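You operate a simulated robot arm through the tools that you are given. There is no shell and no other tool.

Carry out the task below with a simulated robot arm. There is one attempt and no reset: what you move stays moved.

Task
Set the lathe to 1040 rpm, give it a short trial run and stop it.
Fine: the belt lever ends tight, the cover shut.

The check looks at the end state, three seconds after you hand in, the way a careful person would. Anything else that was tipped, shoved, dropped, spilled or broken makes it a failure. Lids that push on must go on centred and level and be pressed home; caps that screw on are set level and turned clockwise until they are tight.

Robot
A 7-joint arm with a two-finger parallel gripper, fixed in place. Base frame: the origin is on the floor under the middle of its stand, x ahead of it, y to its left, z up. Readings come in mm, degrees, newtons and seconds.
With the tool pointing down near the work surface it reaches from about 360 to 880 mm from the base axis. Its first joint turns from -17.0 to 126.0 degrees. Payload 1.57 kg.
The TCP is the grasp point between the finger pads, 30 mm short of the fingertips. In the tool frame z runs along the fingers and y along their closing line. The gripper opens to 80 mm. The fingers are 17 mm wide and 12 mm thick; the gripper's body (40 by 82 mm) begins 80 mm behind the TCP.
Orientation is that of the tool frame in the base frame, as a unit quaternion [w, x, y, z]. With the fingers straight down and closing along the base's y, the tool's x points along the base's -x, its y along +y and its z along -z.

Tools
- The arm moves only by the tool send_rows. Its argument "motion" is a list of rows, each a list of 3 entries, a list of its own where there are three numbers: the shift along the tool's x, y, z in cm, then the turn, a rotation vector about the tool's x, y, z in degrees, then the finger opening in cm, from 0 to 8. In form: [[[dx, dy, dz], [ax, ay, az], claw], ...]. A call has 1 to 20 rows; each row is the pose to reach, as a shift and turn from the pose commanded when the call began, along the tool's axes at that moment. Rows are played at 5 a second. More than 50 mm and 8.6 degrees between two rows, or a gripper value outside its range, and nothing of the call is played. A pose out of reach is approached as far as the arm can. The call stops where the force on the tool passes 90 N (or 10 N more than at its start, if that is more) or the arm is blocked; 0.2 s more then pass. The fingers move at their own pace (about 45 mm/s each) and stop on an object; they squeeze with about 43 N. The grip force told is the motor's: it shows also when the fingers shut on nothing. Time passes only in rows, and 0.2 s behind the last, so rows that repeat a pose let the fingers close. It gives the time, the measured TCP pose, the force on the tool (base axes), the opening and the grip force at its end, in the units of the frame above (readings bear some noise), with the torque about the TCP (base axes, N m) and any sound that the robot's microphone picked up.
- Cameras (640 x 400 px; columns grow to the right, rows downward): "scene" is fixed at [51.5, -497.8, 1664.7]; the picture's right is [0.53, -0.85, 0.00], its down [-0.49, -0.31, -0.81] and it looks along [0.69, 0.43, -0.58] (base axes); focal length 214 px, centre (320, 200). "wrist" rides on the gripper at [72, -7, -122] in the tool frame; the picture's right is [0.09, 1.00, 0.00], its down [-0.84, 0.08, -0.54] and it looks along [-0.54, 0.05, 0.84] (tool axes); focal length 238 px, centre (320, 200). There is no depth. A picture from a camera that has moved, and an enlarged one, comes with that camera's place and axes in the base frame and with its lens.
- grab_frame(camera): a new picture of that camera. No time passes.
- slide_trunk(by): slides the trunk up (or, below 0, down) by that many mm; the arm rides with it, the base frame stays. It gives what a move gives, with no picture.
- inspect(camera, box): a new picture of the part [left, top, right, bottom] of that camera's present view, enlarged. No time passes.
- close_job(): hands the job in; it is judged then, once.

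Places have to be worked out from the pictures, the camera data and where the tool is seen. Open the gripper and draw the arm clear of the work before you hand the job in, unless the task says otherwise.

The tools are called after "Request:" as a command line: name --argument value ..., lists and objects as JSON in quotes. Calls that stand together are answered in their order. send_rows: Moves the arm, as the interface text tells. Its arguments: {"type":"object","properties":{"motion":{"type":"array"}},"required":["motion"]} The other tools are called the same way: slide_trunk (by) moves the trunk up or down; grab_frame (camera) takes a picture; inspect (camera, box) takes an enlarged picture of a part of a camera's view; close_job () hands the job in.

At the start:

```text
time_s: 0.0
ee_pos: [513.5, -26.3, 1567.4]
tool_rot: [0.0, 0.0, 1.0, -0.001]
force: [0.0, 0.4, -0.2]
torque: [0.02, 0.0, 0.0]
finger_gap: 79.8
gripper_force: 0.1
trunk travel left (down, up): [-790.0, 0.0]
```

scene: 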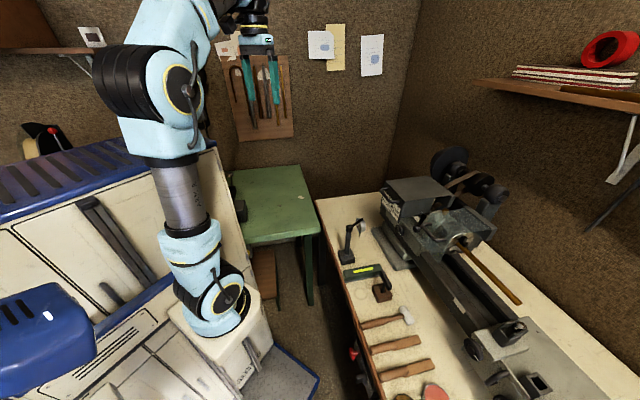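
wrist: 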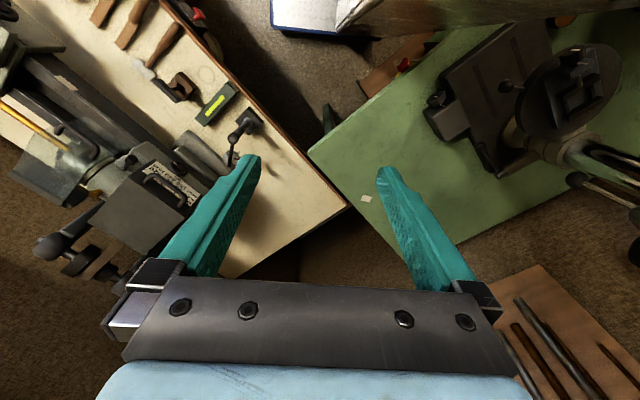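

The lathe sits on the bench on the right, with its headstock and belt cover at the far end. I'll enlarge those areas before doing anything.

Request:
inspect --camera "scene" --box '[360, 140, 520, 240]'

Request:
inspect --camera "wrist" --box '[0, 100, 240, 280]'

Request:
inspect --camera "scene" --box '[300, 20, 400, 90]'

Request:
inspect --camera "scene" --box '[320, 200, 480, 300]'

```text
4.00 times, centred on (440, 190) of scene
camera zoom: at [51.5, -497.8, 1664.7], right [0.53, -0.85, 0.0], down [-0.49, -0.31, -0.81], along [0.69, 0.43, -0.58], focal length 858 px, centre (-160, 240)
```

zoom: 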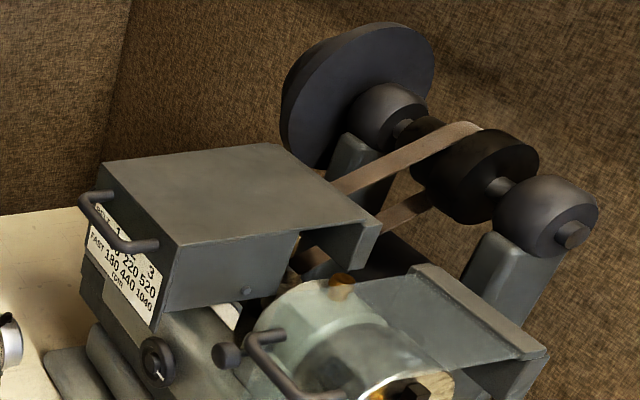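

```text
2.22 times, centred on (120, 190) of wrist
camera zoom: at [440.5, -31.5, 1689.2], right [-0.09, 1.0, 0.0], down [0.84, 0.08, 0.54], along [0.54, 0.05, -0.84], focal length 530 px, centre (764, 222)
```

zoom: 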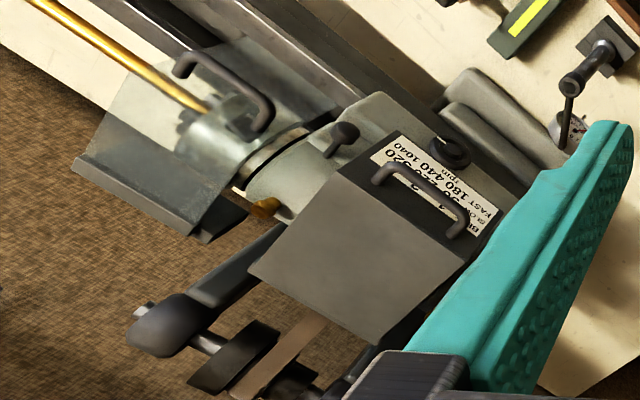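

```text
5.71 times, centred on (350, 55) of scene
camera zoom: at [51.5, -497.8, 1664.7], right [0.53, -0.85, 0.0], down [-0.49, -0.31, -0.81], along [0.69, 0.43, -0.58], focal length 1226 px, centre (149, 1029)
```

zoom: 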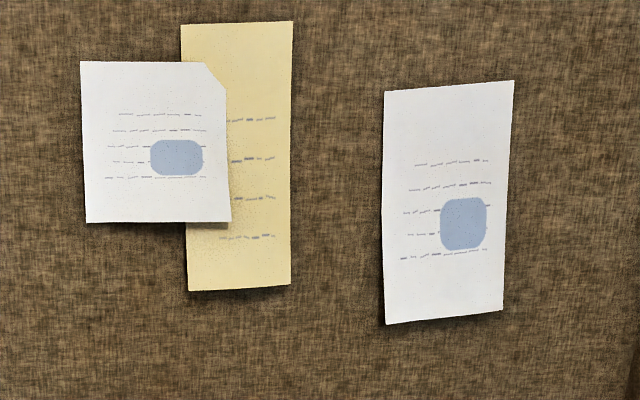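

```text
4.00 times, centred on (400, 250) of scene
camera zoom: at [51.5, -497.8, 1664.7], right [0.53, -0.85, 0.0], down [-0.49, -0.31, -0.81], along [0.69, 0.43, -0.58], focal length 858 px, centre (0, 0)
```

zoom: 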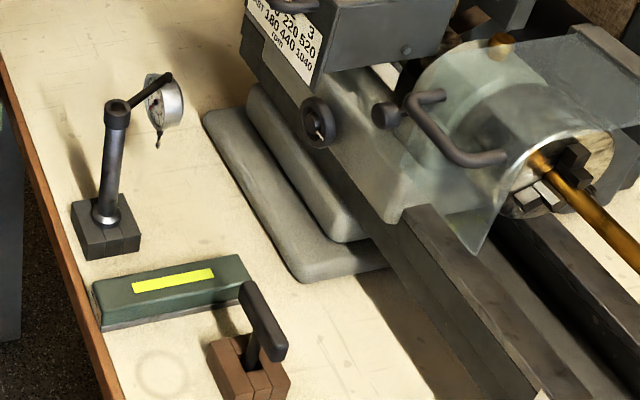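

From the two views I place the belt cover's handle near (757, -370, 1208) and the front rotary knob near (788, -432, 1037). The lathe's axis seems to run about 45° to the base. I'll turn the tool towards the lathe and move a bit closer for a better look.

Request:
send_rows --motion '[[[0.2, -2, 1], [0, 0, 7.7], 8], [[0.4, -4, 2], [0, 0, 15.4], 8], [[0.6, -6, 3], [0, 0, 23.1], 8], [[0.8, -8, 4], [0, 0, 30.8], 8], [[1.0, -10, 5], [0, 0, 38.5], 8], [[1.3, -12, 6], [0, 0, 46], 8], [[1.3, -12, 6], [0, 0, 46], 8]]'

Request:
grab_frame --camera "wrist"

Request:
grab_frame --camera "scene"

```text
time_s: 1.6
ee_pos: [499.0, -146.0, 1508.1]
tool_rot: [0.0, 0.391, 0.92, 0.0]
force: [0.5, 0.2, 0.2]
torque: [0.02, 0.0, -0.01]
finger_gap: 80.1
gripper_force: 0.1
trunk travel left (down, up): [-790.0, 0.0]
```

```text
taken
camera wrist: at [444.7, -97.8, 1629.1], right [0.65, 0.76, 0.0], down [0.64, -0.55, 0.54], along [0.41, -0.35, -0.84], focal length 238 px, centre (320, 200)
```

wrist: 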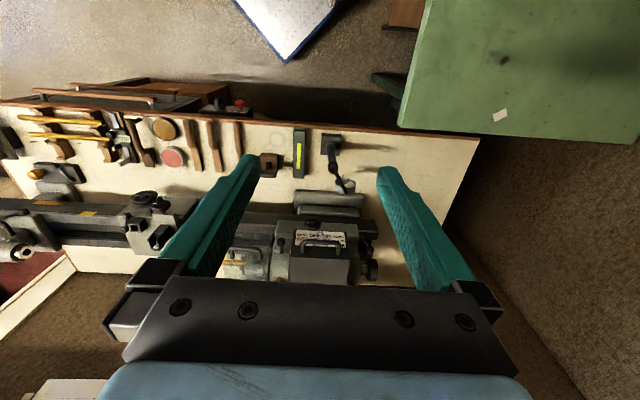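

```text
taken
```

scene: 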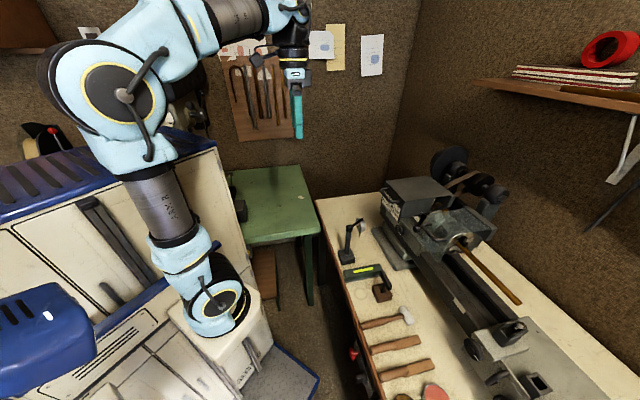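

The wrist view is inverted, so the lathe appears between the fingers. I'll enlarge the headstock and the rest of the bench.

Request:
inspect --camera "wrist" --box '[210, 180, 400, 290]'

Request:
inspect --camera "wrist" --box '[0, 100, 200, 260]'

Request:
inspect --camera "wrist" --box '[220, 110, 400, 210]'

```text
3.37 times, centred on (305, 235) of wrist
camera zoom: at [444.7, -97.8, 1629.1], right [0.65, 0.76, 0.0], down [0.64, -0.55, 0.54], along [0.41, -0.35, -0.84], focal length 803 px, centre (370, 82)
```

zoom: 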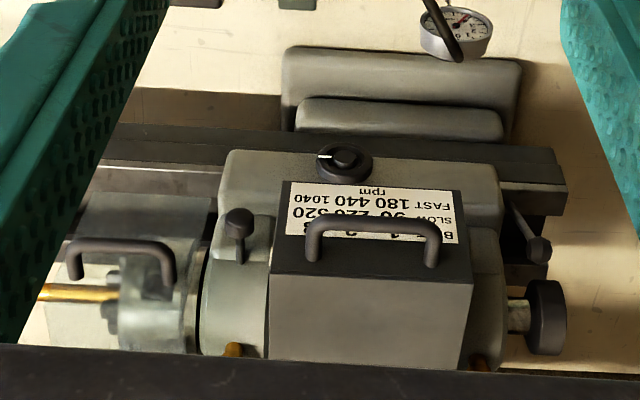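

```text
2.50 times, centred on (100, 180) of wrist
camera zoom: at [444.7, -97.8, 1629.1], right [0.65, 0.76, 0.0], down [0.64, -0.55, 0.54], along [0.41, -0.35, -0.84], focal length 596 px, centre (870, 250)
```

zoom: 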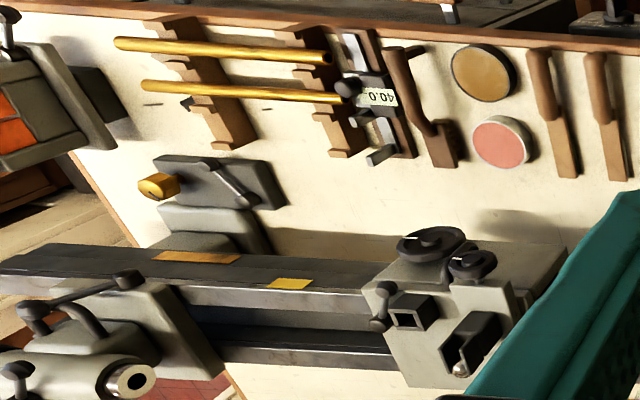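

```text
3.56 times, centred on (310, 160) of wrist
camera zoom: at [444.7, -97.8, 1629.1], right [0.65, 0.76, 0.0], down [0.64, -0.55, 0.54], along [0.41, -0.35, -0.84], focal length 848 px, centre (356, 342)
```

zoom: 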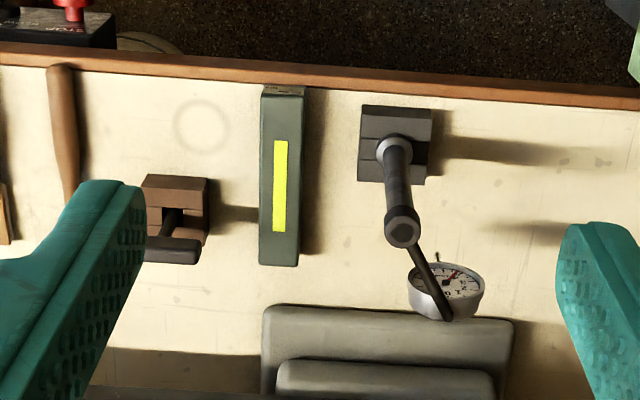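

I can make out the belt cover with its handle and speed plate, a black knob on the headstock and a rotary knob on the front. A lever sits at the left end of the headstock, and there's a red STOP box on the bench front. I'll go lower and tilt the tool to look at the front of the headstock.

Request:
send_rows --motion '[[[-2, 0, 3], [0, -5, 0], 8], [[-4, 0, 6], [0, -10, 0], 8], [[-6, 0, 9], [0, -15, 0], 8], [[-8, 0, 12], [0, -20, 0], 8], [[-10, 0, 15], [0, -25, 0], 8], [[-12, 0, 18], [0, -30, 0], 8], [[-14, 0, 20.5], [0, -35, 0], 8], [[-14, 0, 20.5], [0, -35, 0], 8]]'

Request:
grab_frame --camera "wrist"

Request:
grab_frame --camera "scene"

```text
time_s: 3.4
ee_pos: [596.3, -246.7, 1301.8]
tool_rot: [0.277, 0.373, 0.878, -0.118]
force: [0.0, -0.5, 0.2]
torque: [-0.02, 0.0, -0.02]
finger_gap: 80.1
gripper_force: 0.1
trunk travel left (down, up): [-790.0, 0.0]
```

```text
taken
camera wrist: at [502.9, -157.9, 1360.1], right [0.66, 0.75, -0.05], down [0.32, -0.22, 0.92], along [0.68, -0.63, -0.38], focal length 238 px, centre (320, 200)
```

wrist: 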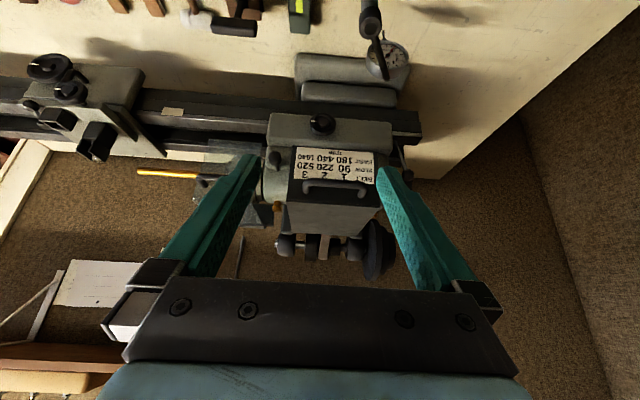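

```text
taken
```

scene: 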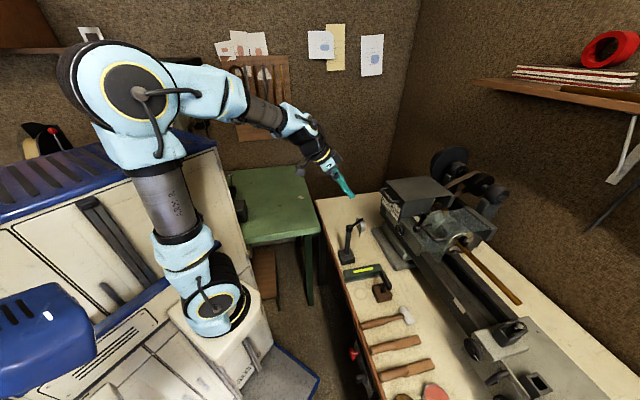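

The speed plate is readable now. I'll enlarge the headstock front, the countershaft and the lever.

Request:
inspect --camera "wrist" --box '[260, 100, 420, 200]'

Request:
inspect --camera "wrist" --box '[240, 180, 400, 280]'

Request:
inspect --camera "scene" --box '[420, 140, 520, 210]'

Request:
inspect --camera "scene" --box '[320, 320, 400, 380]'

```text
4.00 times, centred on (340, 150) of wrist
camera zoom: at [502.9, -157.9, 1360.1], right [0.66, 0.75, -0.05], down [0.32, -0.22, 0.92], along [0.68, -0.63, -0.38], focal length 953 px, centre (240, 400)
```

zoom: 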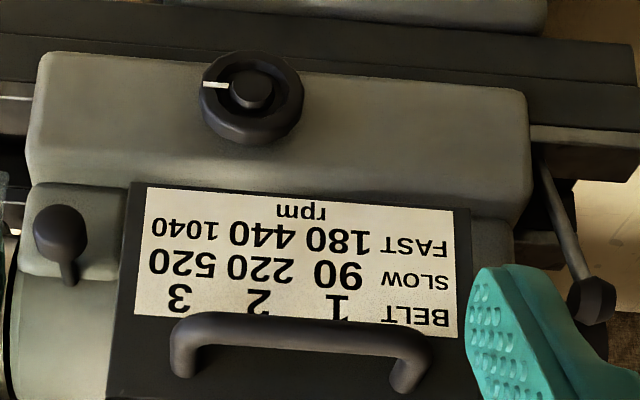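

```text
4.00 times, centred on (320, 230) of wrist
camera zoom: at [502.9, -157.9, 1360.1], right [0.66, 0.75, -0.05], down [0.32, -0.22, 0.92], along [0.68, -0.63, -0.38], focal length 953 px, centre (320, 80)
```

zoom: 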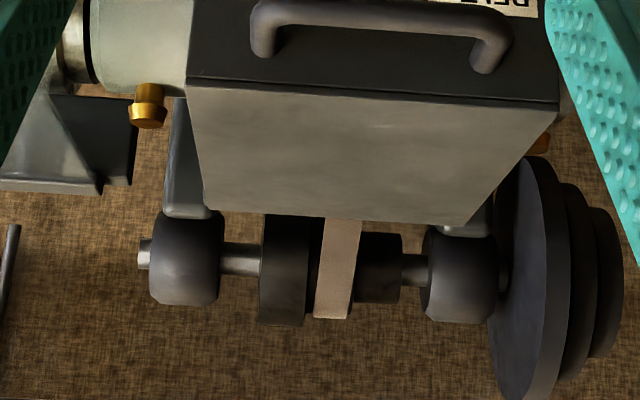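

```text
5.71 times, centred on (470, 175) of scene
camera zoom: at [51.5, -497.8, 1664.7], right [0.53, -0.85, 0.0], down [-0.49, -0.31, -0.81], along [0.69, 0.43, -0.58], focal length 1226 px, centre (-537, 343)
```

zoom: 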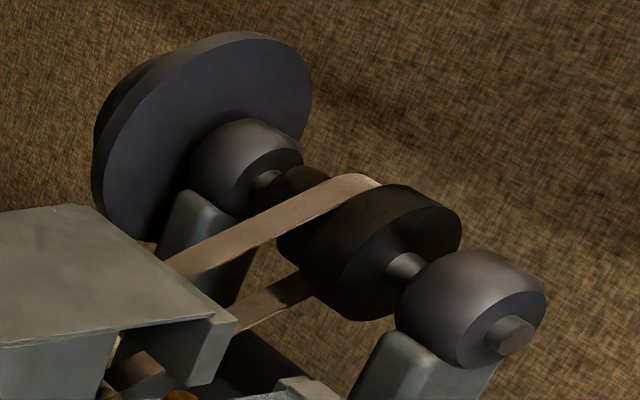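

```text
6.67 times, centred on (360, 350) of scene
camera zoom: at [51.5, -497.8, 1664.7], right [0.53, -0.85, 0.0], down [-0.49, -0.31, -0.81], along [0.69, 0.43, -0.58], focal length 1430 px, centre (53, -800)
```

zoom: 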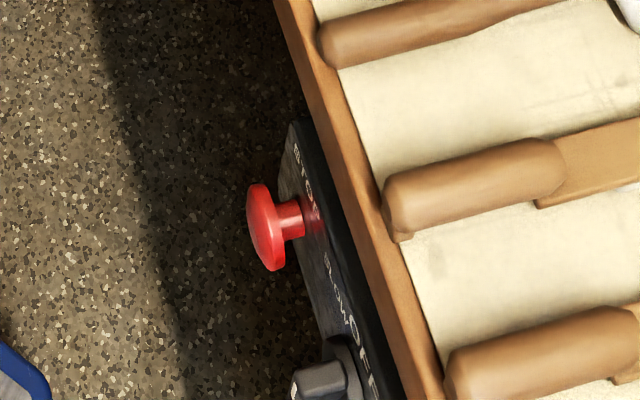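

The plate reads FAST 1040 on belt 3, which is the chuck side, and the belt is on step 2 now. There's a SLOW/OFF switch and a red STOP on the bench front. Next I'll move along the lathe to see the left-end lever and the belt from that side.

Request:
send_rows --motion '[[[0.5, 4.5, -0.4], [0, 0, 0], 8], [[1, 9, -0.8], [0, 0, 0], 8], [[1.5, 13.5, -1.2], [0, 0, 0], 8], [[2, 18, -1.6], [0, 0, 0], 8], [[2.4, 21, -1.7], [0, 0, 0], 8], [[2.4, 21, -1.7], [0, 0, 0], 8]]'

Request:
grab_frame --camera "wrist"

Request:
inspect --camera "wrist" --box '[160, 100, 320, 200]'

Request:
inspect --camera "wrist" --box '[160, 180, 320, 280]'

```text
time_s: 4.8
ee_pos: [728.2, -78.2, 1303.0]
tool_rot: [0.276, 0.373, 0.878, -0.118]
force: [-0.1, 0.1, 0.0]
torque: [0.02, 0.01, -0.03]
finger_gap: 80.2
gripper_force: 0.0
trunk travel left (down, up): [-790.0, 0.0]
```

```text
taken
camera wrist: at [633.8, 10.5, 1360.1], right [0.66, 0.75, -0.05], down [0.32, -0.22, 0.92], along [0.68, -0.63, -0.38], focal length 238 px, centre (320, 200)
```

wrist: 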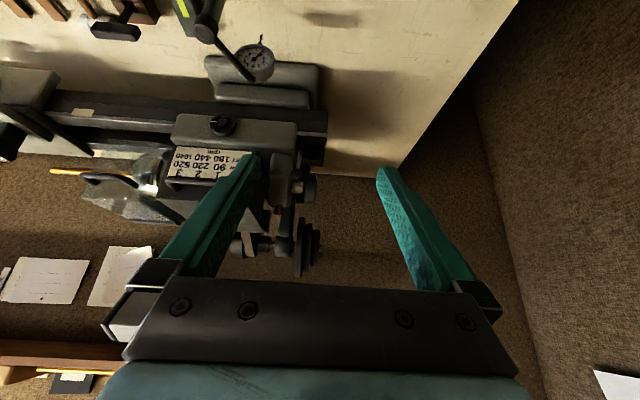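

```text
4.00 times, centred on (240, 150) of wrist
camera zoom: at [633.8, 10.5, 1360.1], right [0.66, 0.75, -0.05], down [0.32, -0.22, 0.92], along [0.68, -0.63, -0.38], focal length 953 px, centre (640, 400)
```

zoom: 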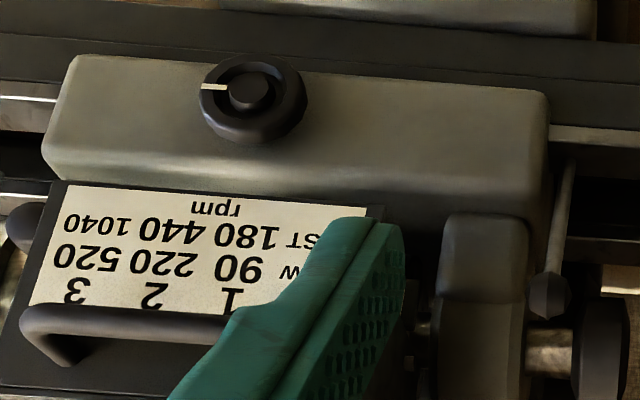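

```text
4.00 times, centred on (240, 230) of wrist
camera zoom: at [633.8, 10.5, 1360.1], right [0.66, 0.75, -0.05], down [0.32, -0.22, 0.92], along [0.68, -0.63, -0.38], focal length 953 px, centre (640, 80)
```

zoom: 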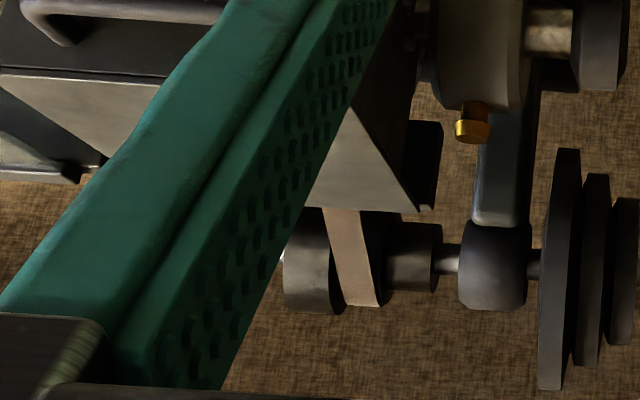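

The lever's knob triangulates to about (904, -305, 1138), with its pivot lower and further back. I'll use the zoom to read the bench-front switch box and look at the chuck, guard and knobs.

Request:
inspect --camera "scene" --box '[345, 340, 377, 385]'

Request:
inspect --camera "scene" --box '[395, 200, 475, 250]'

Request:
inspect --camera "scene" --box '[375, 175, 455, 225]'

Request:
inspect --camera "scene" --box '[440, 230, 560, 400]'

```text
8.89 times, centred on (361, 362) of scene
camera zoom: at [51.5, -497.8, 1664.7], right [0.53, -0.85, 0.0], down [-0.49, -0.31, -0.81], along [0.69, 0.43, -0.58], focal length 1906 px, centre (-44, -1244)
```

zoom: 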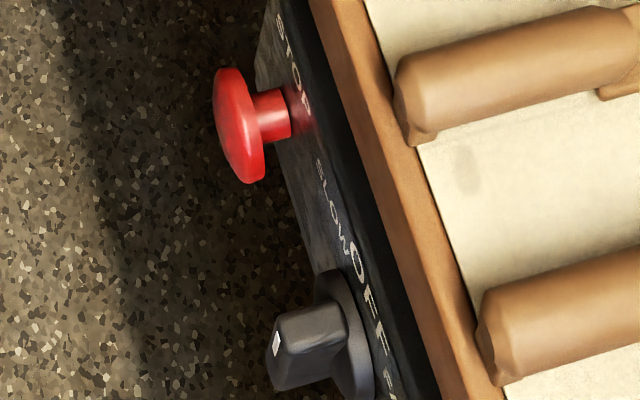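

```text
8.00 times, centred on (435, 225) of scene
camera zoom: at [51.5, -497.8, 1664.7], right [0.53, -0.85, 0.0], down [-0.49, -0.31, -0.81], along [0.69, 0.43, -0.58], focal length 1716 px, centre (-600, 0)
```

zoom: 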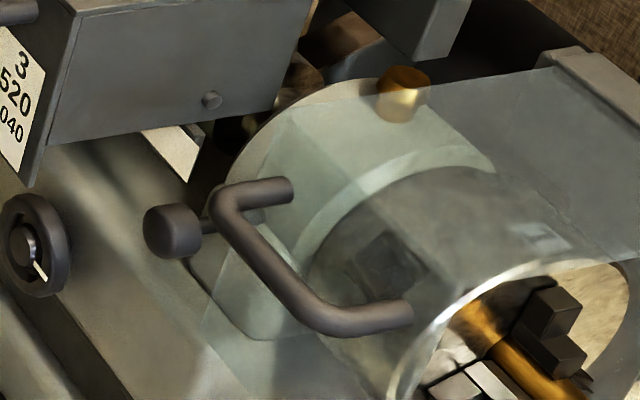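

```text
8.00 times, centred on (415, 200) of scene
camera zoom: at [51.5, -497.8, 1664.7], right [0.53, -0.85, 0.0], down [-0.49, -0.31, -0.81], along [0.69, 0.43, -0.58], focal length 1716 px, centre (-440, 200)
```

zoom: 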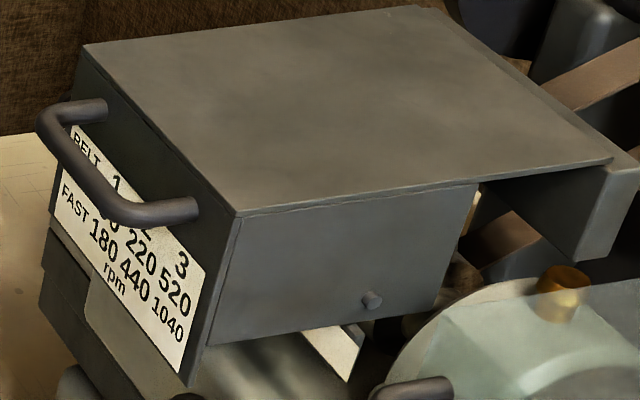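

```text
2.35 times, centred on (500, 315) of scene
camera zoom: at [51.5, -497.8, 1664.7], right [0.53, -0.85, 0.0], down [-0.49, -0.31, -0.81], along [0.69, 0.43, -0.58], focal length 505 px, centre (-104, -71)
```

zoom: 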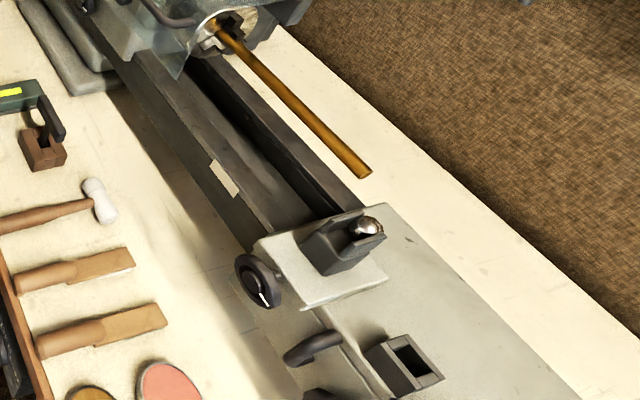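

The switch knob's mark seems to be at OFF. The spindle axis is near z 1120, and the countershaft sits far back. I'll bring the tool level in front of the cover handle, below the bar, to hook it up from underneath.

Request:
send_rows --motion '[[[-0.3, -2.2, 1.9], [0, -6.9, 0], 8], [[-0.6, -4.5, 3.9], [0, -13.8, 0], 6], [[-0.9, -6.8, 5.8], [0, -20.6, 0], 4], [[-1.2, -9.0, 7.8], [0, -27.5, 0], 2], [[-1.5, -11.3, 9.7], [0, -34.4, 0], 0.2], [[-1.9, -13.5, 11.7], [0, -41.3, 0], 0], [[-2.2, -15.8, 13.6], [0, -48.1, 0], 0], [[-2.5, -18, 15.6], [0, -55, 0], 0], [[-2.5, -18, 15.6], [0, -55, 0], 0]]'

Request:
grab_frame --camera "wrist"

Request:
grab_frame --camera "scene"

Request:
inspect --camera "scene" --box '[340, 150, 460, 240]'

```text
time_s: 6.8
ee_pos: [673.2, -283.7, 1189.0]
tool_rot: [0.652, 0.276, 0.65, -0.276]
force: [0.4, 0.1, 0.4]
torque: [0.03, -0.02, 0.04]
finger_gap: 0.0
gripper_force: 21.4
trunk travel left (down, up): [-790.0, 0.0]
```

```text
taken
camera wrist: at [584.4, -199.6, 1116.5], right [0.72, 0.69, -0.09], down [-0.32, 0.44, 0.84], along [0.62, -0.57, 0.54], focal length 238 px, centre (320, 200)
```

wrist: 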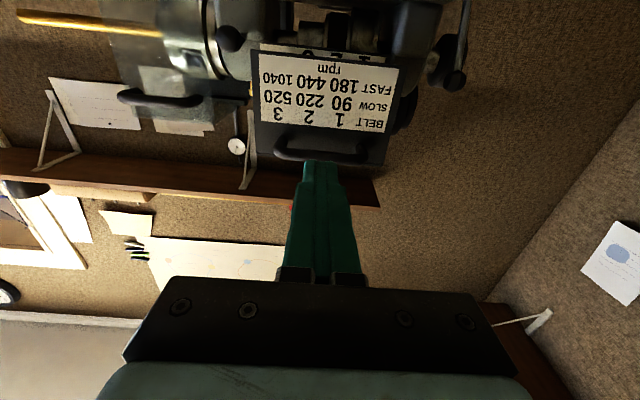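

```text
taken
```

scene: 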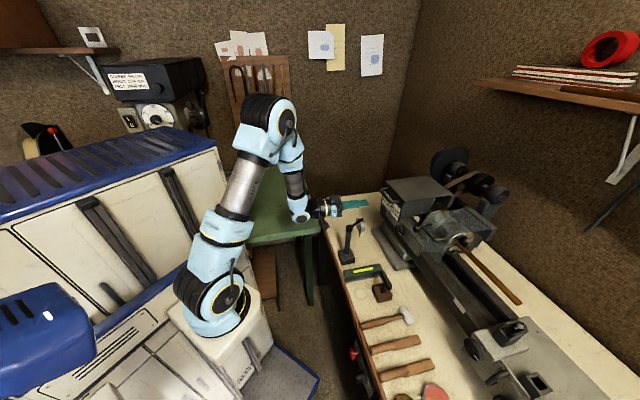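

```text
4.44 times, centred on (400, 195) of scene
camera zoom: at [51.5, -497.8, 1664.7], right [0.53, -0.85, 0.0], down [-0.49, -0.31, -0.81], along [0.69, 0.43, -0.58], focal length 953 px, centre (-36, 222)
```

zoom: 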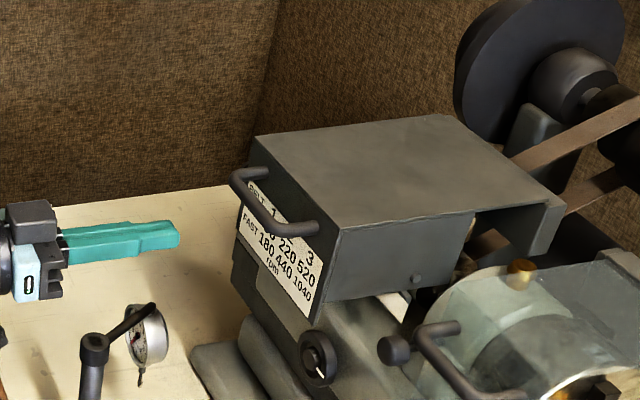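

From below I can see under the cover's front and the pulleys behind it. I'll zoom on the handle and pulleys for exact geometry.

Request:
inspect --camera "wrist" --box '[240, 100, 400, 200]'

Request:
inspect --camera "wrist" --box '[200, 0, 480, 120]'

Request:
inspect --camera "scene" --box '[100, 50, 220, 140]'

```text
4.00 times, centred on (320, 150) of wrist
camera zoom: at [584.4, -199.6, 1116.5], right [0.72, 0.69, -0.09], down [-0.32, 0.44, 0.84], along [0.62, -0.57, 0.54], focal length 953 px, centre (320, 400)
```

zoom: 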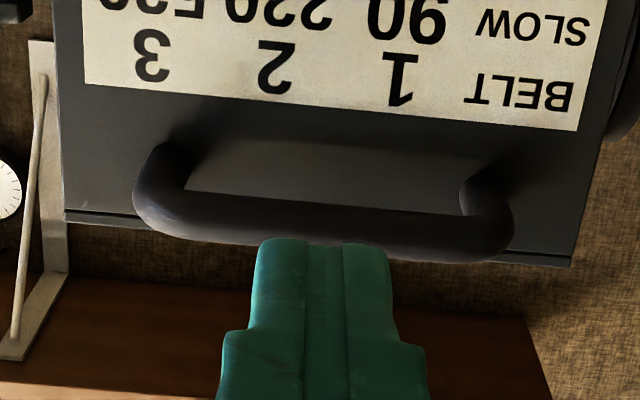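

```text
2.29 times, centred on (340, 60) of wrist
camera zoom: at [584.4, -199.6, 1116.5], right [0.72, 0.69, -0.09], down [-0.32, 0.44, 0.84], along [0.62, -0.57, 0.54], focal length 545 px, centre (274, 520)
```

zoom: 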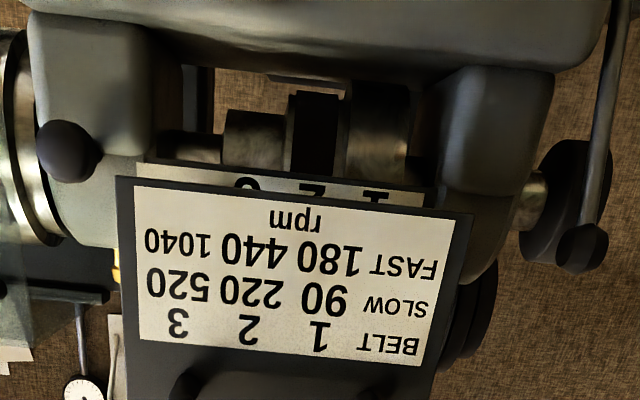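

```text
4.44 times, centred on (160, 95) of scene
camera zoom: at [51.5, -497.8, 1664.7], right [0.53, -0.85, 0.0], down [-0.49, -0.31, -0.81], along [0.69, 0.43, -0.58], focal length 953 px, centre (1031, 667)
```

zoom: 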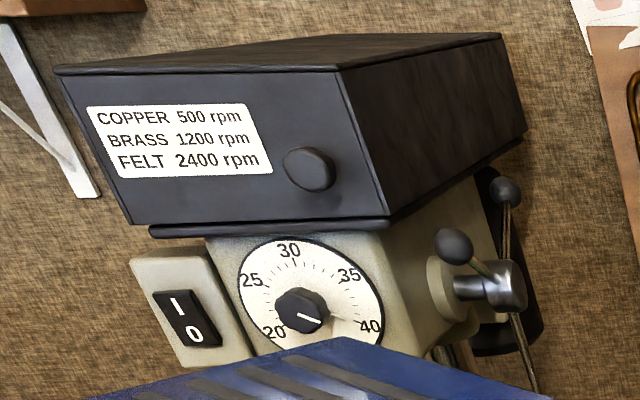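

The handle bar comes out at n≈778 mm along the lathe normal, z≈1206, about 11 mm thick, with the cover face about 33 mm behind it. I'll slide the closed fingers in under the bar, stopping short of the face.

Request:
send_rows --motion '[[[0.6, 0, 1.5], [0, 0, 0], 0], [[0.6, 0, 3.5], [0, 0, 0], 0], [[0.6, 0, 5.5], [0, 0, 0], 0], [[0.6, 0, 7.2], [0, 0, 0], 0], [[0.6, 0, 8.6], [0, 0, 0], 0], [[0.6, 0, 8.6], [0, 0, 0], 0]]'

Request:
inspect --camera "wrist" --box '[240, 80, 400, 180]'

Request:
inspect --camera "scene" --box '[350, 160, 430, 220]'

```text
time_s: 8.2
ee_pos: [734.0, -345.5, 1182.8]
tool_rot: [0.651, 0.277, 0.65, -0.277]
force: [-0.1, 0.3, -0.1]
torque: [0.01, -0.04, -0.05]
finger_gap: 0.3
gripper_force: 21.7
trunk travel left (down, up): [-790.0, 0.0]
```

```text
4.00 times, centred on (320, 130) of wrist
camera zoom: at [644.7, -261.5, 1110.9], right [0.72, 0.69, -0.09], down [-0.32, 0.44, 0.84], along [0.62, -0.57, 0.54], focal length 953 px, centre (320, 480)
```

zoom: 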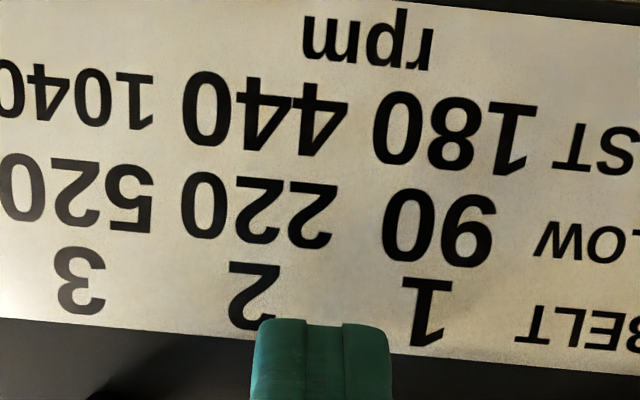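

```text
6.67 times, centred on (390, 190) of scene
camera zoom: at [51.5, -497.8, 1664.7], right [0.53, -0.85, 0.0], down [-0.49, -0.31, -0.81], along [0.69, 0.43, -0.58], focal length 1430 px, centre (-147, 267)
```

zoom: 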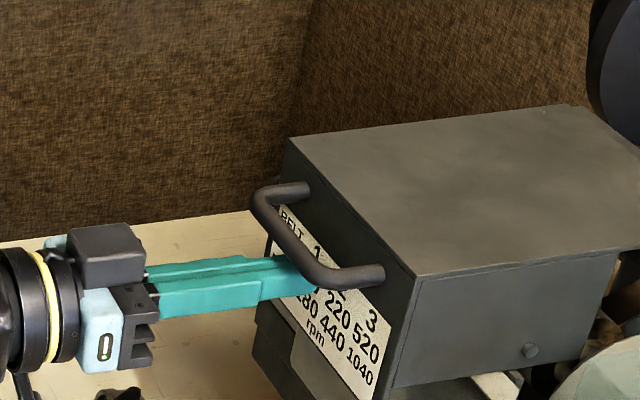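

The fingertips are under the bar with no contact force. I'll lift gently by 4 cm and check how the cover moves.

Request:
send_rows --motion '[[[-1.0, 0, 0], [0, 0, 0], 0], [[-2.0, 0, 0.1], [0, 0, 0], 0], [[-3.0, 0, 0.2], [0, 0, 0], 0], [[-4.0, 0, 0.3], [0, 0, 0], 0], [[-5.0, 0, 0.5], [0, 0, 0], 0], [[-5.0, 0, 0.5], [0, 0, 0], 0]]'

Request:
inspect --camera "scene" --box '[350, 140, 470, 230]'

```text
time_s: 9.6
ee_pos: [737.7, -350.2, 1234.2]
tool_rot: [0.652, 0.276, 0.651, -0.276]
force: [0.2, 0.3, -0.5]
torque: [-0.04, 0.03, 0.0]
finger_gap: 0.0
gripper_force: 20.9
trunk travel left (down, up): [-790.0, 0.0]
```

```text
4.44 times, centred on (410, 185) of scene
camera zoom: at [51.5, -497.8, 1664.7], right [0.53, -0.85, 0.0], down [-0.49, -0.31, -0.81], along [0.69, 0.43, -0.58], focal length 953 px, centre (-80, 267)
```

zoom: 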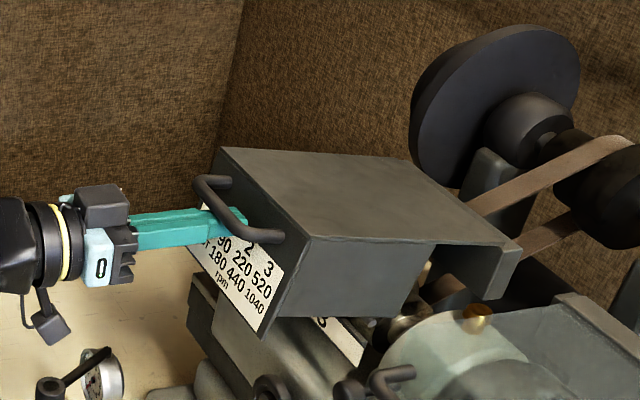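

The cover swings up about its rear edge with almost no force. I'll follow the arc and pitch the fingers down as it rises.

Request:
send_rows --motion '[[[-1.2, 0, 0.0], [0, 3, 0], 0], [[-2.45, 0, 0.05], [0, 6, 0], 0], [[-3.7, 0, 0.3], [0, 9, 0], 0], [[-5.0, 0, 0.63], [0, 12, 0], 0], [[-6.3, 0, 1.1], [0, 15, 0], 0], [[-7.6, 0, 1.6], [0, 18, 0], 0], [[-8.85, 0, 2.25], [0, 21.5, 0], 0], [[-10.1, 0, 2.9], [0, 25, 0], 0], [[-11.2, 0, 3.7], [0, 27.5, 0], 0], [[-12.3, 0, 4.5], [0, 30, 0], 0], [[-13.3, 0, 5.45], [0, 32.5, 0], 0], [[-14.3, 0, 6.4], [0, 35, 0], 0], [[-14.3, 0, 6.4], [0, 35, 0], 0]]'

Request:
inspect --camera "scene" --box '[340, 110, 500, 230]'

Request:
grab_frame --camera "wrist"

```text
time_s: 12.4
ee_pos: [781.2, -393.8, 1377.3]
tool_rot: [0.425, 0.346, 0.817, -0.18]
force: [-0.3, 0.5, -0.6]
torque: [0.01, 0.02, 0.03]
finger_gap: 0.0
gripper_force: 21.5
trunk travel left (down, up): [-790.0, 0.0]
```

```text
3.33 times, centred on (420, 170) of scene
camera zoom: at [51.5, -497.8, 1664.7], right [0.53, -0.85, 0.0], down [-0.49, -0.31, -0.81], along [0.69, 0.43, -0.58], focal length 715 px, centre (-13, 300)
```

zoom: 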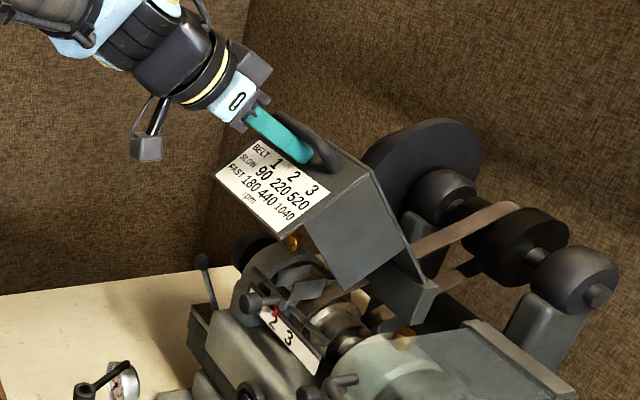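

```text
taken
camera wrist: at [679.3, -297.0, 1387.3], right [0.68, 0.73, -0.08], down [0.08, 0.03, 1.0], along [0.73, -0.68, -0.04], focal length 238 px, centre (320, 200)
```

wrist: 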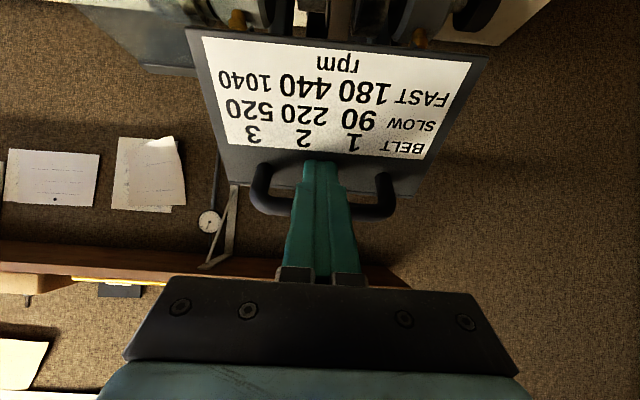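

Under the cover there's a slotted plate marked 1-2-3 with a red pointer and a lever. I'll zoom in on it.

Request:
inspect --camera "scene" --box '[390, 185, 450, 225]'

Request:
inspect --camera "wrist" --box '[200, 0, 440, 60]'

```text
10.00 times, centred on (420, 205) of scene
camera zoom: at [51.5, -497.8, 1664.7], right [0.53, -0.85, 0.0], down [-0.49, -0.31, -0.81], along [0.69, 0.43, -0.58], focal length 2145 px, centre (-680, 150)
```

zoom: 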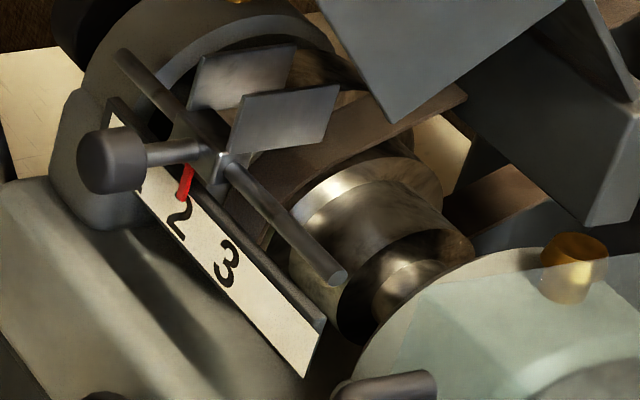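

```text
2.67 times, centred on (320, 30) of wrist
camera zoom: at [679.3, -297.0, 1387.3], right [0.68, 0.73, -0.08], down [0.08, 0.03, 1.0], along [0.73, -0.68, -0.04], focal length 636 px, centre (320, 653)
```

zoom: 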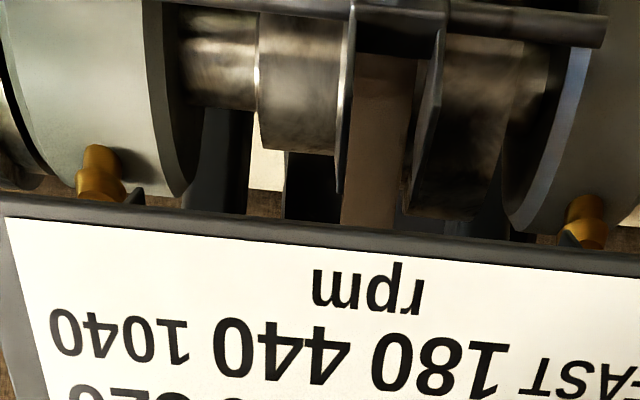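

The lathe has a belt fork on a rod, with a knob and a red pointer now at 2, so I can shift the belt by sliding that. I'll open the cover further towards vertical.

Request:
send_rows --motion '[[[-1.3, 0, 0.35], [0, 2.5, 0], 0], [[-2.65, 0, 0.76], [0, 5, 0], 0], [[-3.9, 0, 1.3], [0, 7.5, 0], 0], [[-5.17, 0, 1.83], [0, 10, 0], 0], [[-6.3, 0, 2.6], [0, 10, 0], 0], [[-7.44, 0, 3.35], [0, 10, 0], 0], [[-7.44, 0, 3.35], [0, 10, 0], 0]]'

Request:
inspect --camera "scene" --box '[340, 110, 500, 230]'

```text
time_s: 14.0
ee_pos: [828.0, -441.8, 1426.2]
tool_rot: [0.358, 0.36, 0.848, -0.15]
force: [-4.5, 19.3, 39.1]
torque: [0.07, -0.34, 0.13]
finger_gap: 0.0
gripper_force: 21.0
trunk travel left (down, up): [-790.0, 0.0]
```

```text
3.33 times, centred on (420, 170) of scene
camera zoom: at [51.5, -497.8, 1664.7], right [0.53, -0.85, 0.0], down [-0.49, -0.31, -0.81], along [0.69, 0.43, -0.58], focal length 715 px, centre (-13, 300)
```

zoom: 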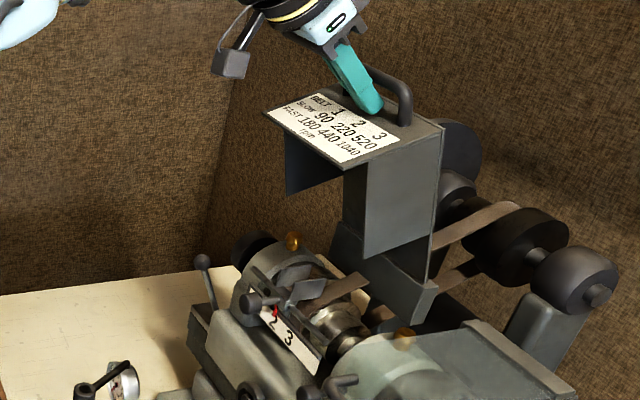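

The fingertips are pressing on the panel with about 40 N. I'll back them out slightly, then push the bar further back.

Request:
send_rows --motion '[[[0, 0, -0.8], [0, 0, 0], 0], [[0, 0, -1.4], [0, 0, 0], 0], [[0, 0, -1.4], [0, 0, 0], 0]]'

Request:
inspect --camera "scene" --box '[380, 120, 460, 180]'

Request:
grab_frame --camera "wrist"

```text
time_s: 14.8
ee_pos: [821.3, -440.6, 1426.0]
tool_rot: [0.35, 0.361, 0.851, -0.15]
force: [-0.2, 0.5, 0.5]
torque: [-0.02, 0.01, -0.02]
finger_gap: 0.0
gripper_force: 21.9
trunk travel left (down, up): [-790.0, 0.0]
```

```text
6.67 times, centred on (420, 150) of scene
camera zoom: at [51.5, -497.8, 1664.7], right [0.53, -0.85, 0.0], down [-0.49, -0.31, -0.81], along [0.69, 0.43, -0.58], focal length 1430 px, centre (-347, 533)
```

zoom: 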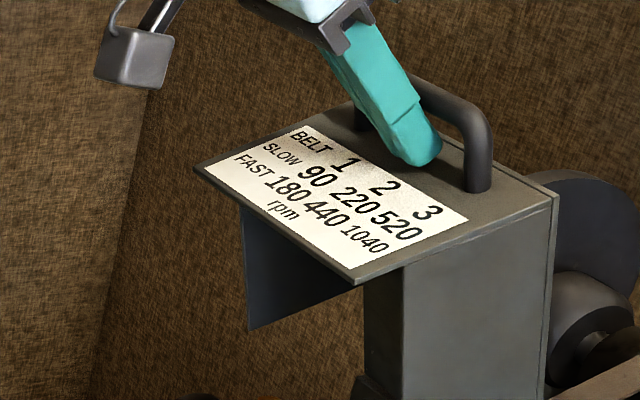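

```text
taken
camera wrist: at [722.8, -345.2, 1461.1], right [0.67, 0.74, -0.07], down [0.2, -0.1, 0.97], along [0.71, -0.67, -0.22], focal length 238 px, centre (320, 200)
```

wrist: 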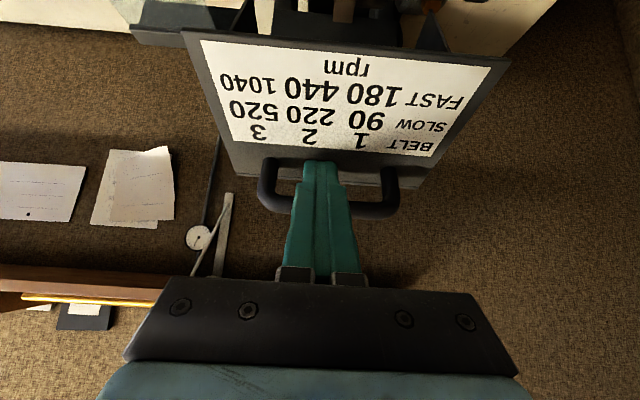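

The cover stays up on its own, near 75–80°. I'll push the bar another 3 cm back and check the force, to find out whether it has a stop past vertical.

Request:
send_rows --motion '[[[-0.8, 0, 0.6], [0, 0, 0], 0], [[-1.6, 0, 1.2], [0, 0, 0], 0], [[-2.4, 0, 1.8], [0, 0, 0], 0], [[-2.4, 0, 1.8], [0, 0, 0], 0]]'

Request:
inspect --camera "scene" --box '[380, 120, 460, 180]'

```text
time_s: 15.8
ee_pos: [843.1, -458.3, 1434.6]
tool_rot: [0.354, 0.361, 0.85, -0.15]
force: [-2.7, 2.8, 11.1]
torque: [-0.04, -0.04, 0.0]
finger_gap: 0.1
gripper_force: 21.7
trunk travel left (down, up): [-790.0, 0.0]
```

```text
6.67 times, centred on (420, 150) of scene
camera zoom: at [51.5, -497.8, 1664.7], right [0.53, -0.85, 0.0], down [-0.49, -0.31, -0.81], along [0.69, 0.43, -0.58], focal length 1430 px, centre (-347, 533)
```

zoom: 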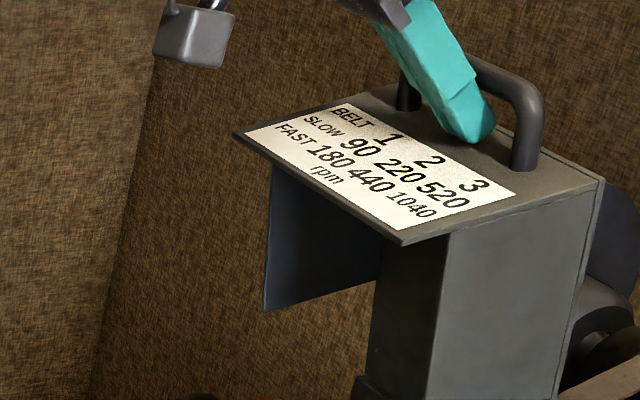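

It still moves freely and is now close to vertical. I'll push about 4 cm more.

Request:
send_rows --motion '[[[-0.9, 0, -0.1], [0, 0, 0], 0], [[-1.7, 0, 0.4], [0, 0, 0], 0], [[-2.5, 0, 0.9], [0, 0, 0], 0], [[-3.3, 0, 1.4], [0, 0, 0], 0], [[-3.3, 0, 1.4], [0, 0, 0], 0]]'

Request:
inspect --camera "scene" --box '[360, 110, 480, 200]'

```text
time_s: 16.6
ee_pos: [853.8, -470.7, 1439.3]
tool_rot: [0.337, 0.364, 0.856, -0.147]
force: [-52.3, 31.2, -2.6]
torque: [0.22, 0.05, -0.17]
finger_gap: 0.1
gripper_force: 21.2
trunk travel left (down, up): [-790.0, 0.0]
stopped in row 4: the force on the tool passed its limit at 104 N (the readings are from after the stop); the commanded pose is now the measured one
```

```text
4.44 times, centred on (420, 155) of scene
camera zoom: at [51.5, -497.8, 1664.7], right [0.53, -0.85, 0.0], down [-0.49, -0.31, -0.81], along [0.69, 0.43, -0.58], focal length 953 px, centre (-124, 400)
```

zoom: 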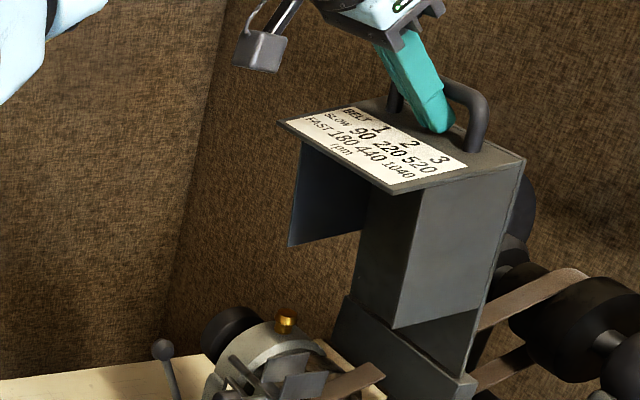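

The cover is against its stop, past vertical. I'll withdraw along the tool axis and check that it stays open.

Request:
send_rows --motion '[[[0.4, 0, -0.5], [0, 0, 0], 0], [[0.8, 0, -2.5], [0, 0, 0], 0], [[0.8, 0, -5.5], [0, 0, 0], 0], [[0.8, 0, -9], [0, 0, 0], 0], [[0.8, 0, -12], [0, 0, 0], 0], [[0.8, 0, -12], [0, 0, 0], 0]]'

Request:
inspect --camera "scene" --box '[360, 110, 520, 230]'

Request:
grab_frame --camera "wrist"

```text
time_s: 18.1
ee_pos: [797.6, -409.1, 1518.4]
tool_rot: [0.339, 0.363, 0.855, -0.147]
force: [1.1, -0.1, 0.5]
torque: [0.02, -0.01, -0.01]
finger_gap: 0.0
gripper_force: 21.2
trunk travel left (down, up): [-790.0, 0.0]
```

```text
3.33 times, centred on (440, 170) of scene
camera zoom: at [51.5, -497.8, 1664.7], right [0.53, -0.85, 0.0], down [-0.49, -0.31, -0.81], along [0.69, 0.43, -0.58], focal length 715 px, centre (-80, 300)
```

zoom: 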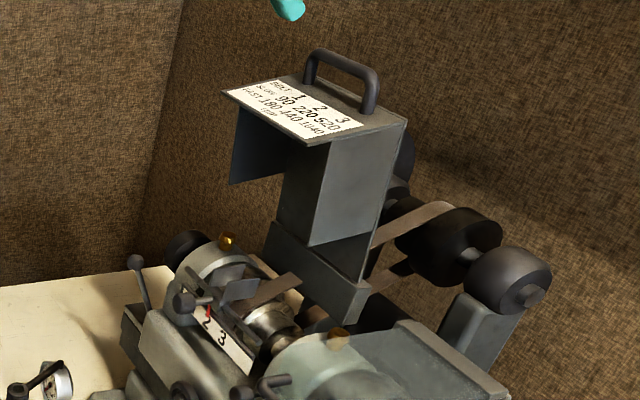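

```text
taken
camera wrist: at [699.3, -315.0, 1556.4], right [0.67, 0.74, -0.07], down [0.22, -0.11, 0.97], along [0.71, -0.66, -0.24], focal length 238 px, centre (320, 200)
```

wrist: 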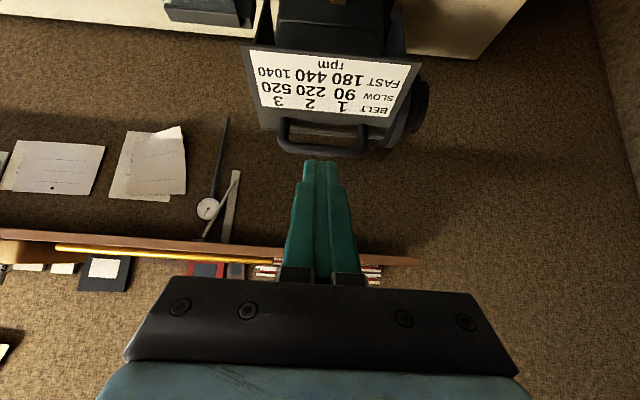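

The cover stays open by itself. Now I'll study the lever at the left end before touching it.

Request:
inspect --camera "scene" --box '[385, 180, 425, 215]'

Request:
inspect --camera "wrist" --box '[330, 0, 450, 80]'

```text
11.43 times, centred on (405, 198) of scene
camera zoom: at [51.5, -497.8, 1664.7], right [0.53, -0.85, 0.0], down [-0.49, -0.31, -0.81], along [0.69, 0.43, -0.58], focal length 2451 px, centre (-651, 229)
```

zoom: 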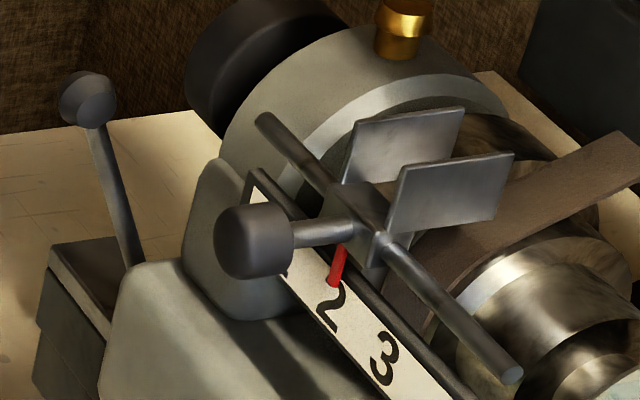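

```text
5.00 times, centred on (390, 40) of wrist
camera zoom: at [699.3, -315.0, 1556.4], right [0.67, 0.74, -0.07], down [0.22, -0.11, 0.97], along [0.71, -0.66, -0.24], focal length 1192 px, centre (-30, 1000)
```

zoom: 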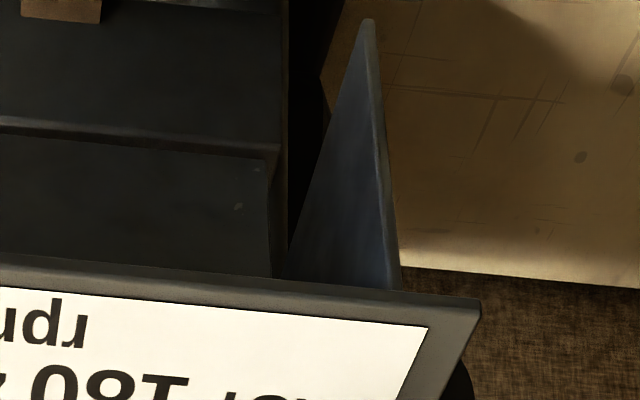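

I need to see the lever from the left end. I'll retreat, move along +u and descend for a view there.

Request:
send_rows --motion '[[[4.0, 1.4, -1.7], [0, 0, 0], 0], [[7.9, 2.8, -3.4], [0, 0, 0], 0], [[11.9, 4.1, -5.1], [0, 0, 0], 0], [[15.8, 5.5, -6.8], [0, 0, 0], 0], [[17.8, 8.6, -4.8], [0, 0, 0], 0], [[19.8, 11.8, -2.9], [0, 0, 0], 0], [[21.8, 14.9, -0.9], [0, 0, 0], 0], [[23.8, 18, 1.0], [0, 0, 0], 0], [[25.8, 21.2, 3.0], [0, 0, 0], 0], [[28.8, 21.2, 6.2], [0, 0, 0], 0], [[31.8, 21.2, 9.4], [0, 0, 0], 0], [[34.8, 21.2, 12.6], [0, 0, 0], 0], [[37.8, 21.2, 15.7], [0, 0, 0], 0], [[37.8, 21.2, 15.7], [0, 0, 0], 0]]'

Request:
grab_frame --camera "wrist"

Request:
grab_frame --camera "scene"

```text
time_s: 21.1
ee_pos: [833.1, -142.8, 1143.3]
tool_rot: [0.339, 0.364, 0.855, -0.147]
force: [0.4, 0.0, -0.6]
torque: [-0.03, -0.01, 0.01]
finger_gap: 0.0
gripper_force: 21.2
trunk travel left (down, up): [-790.0, 0.0]
```

```text
taken
camera wrist: at [734.4, -48.5, 1181.8], right [0.67, 0.74, -0.07], down [0.22, -0.11, 0.97], along [0.71, -0.66, -0.24], focal length 238 px, centre (320, 200)
```

wrist: 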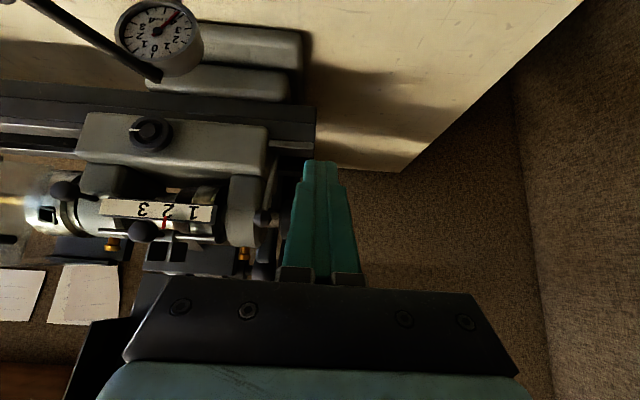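

```text
taken
```

scene: 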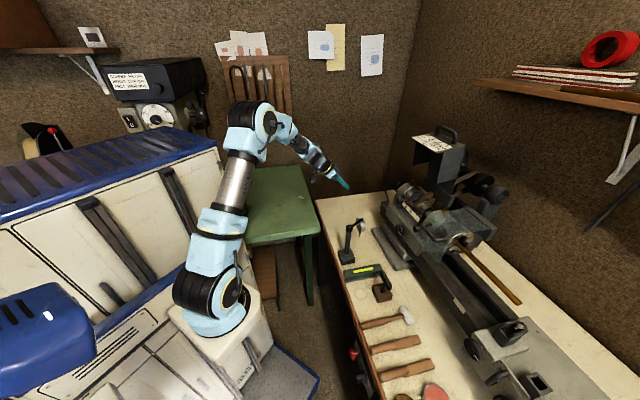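

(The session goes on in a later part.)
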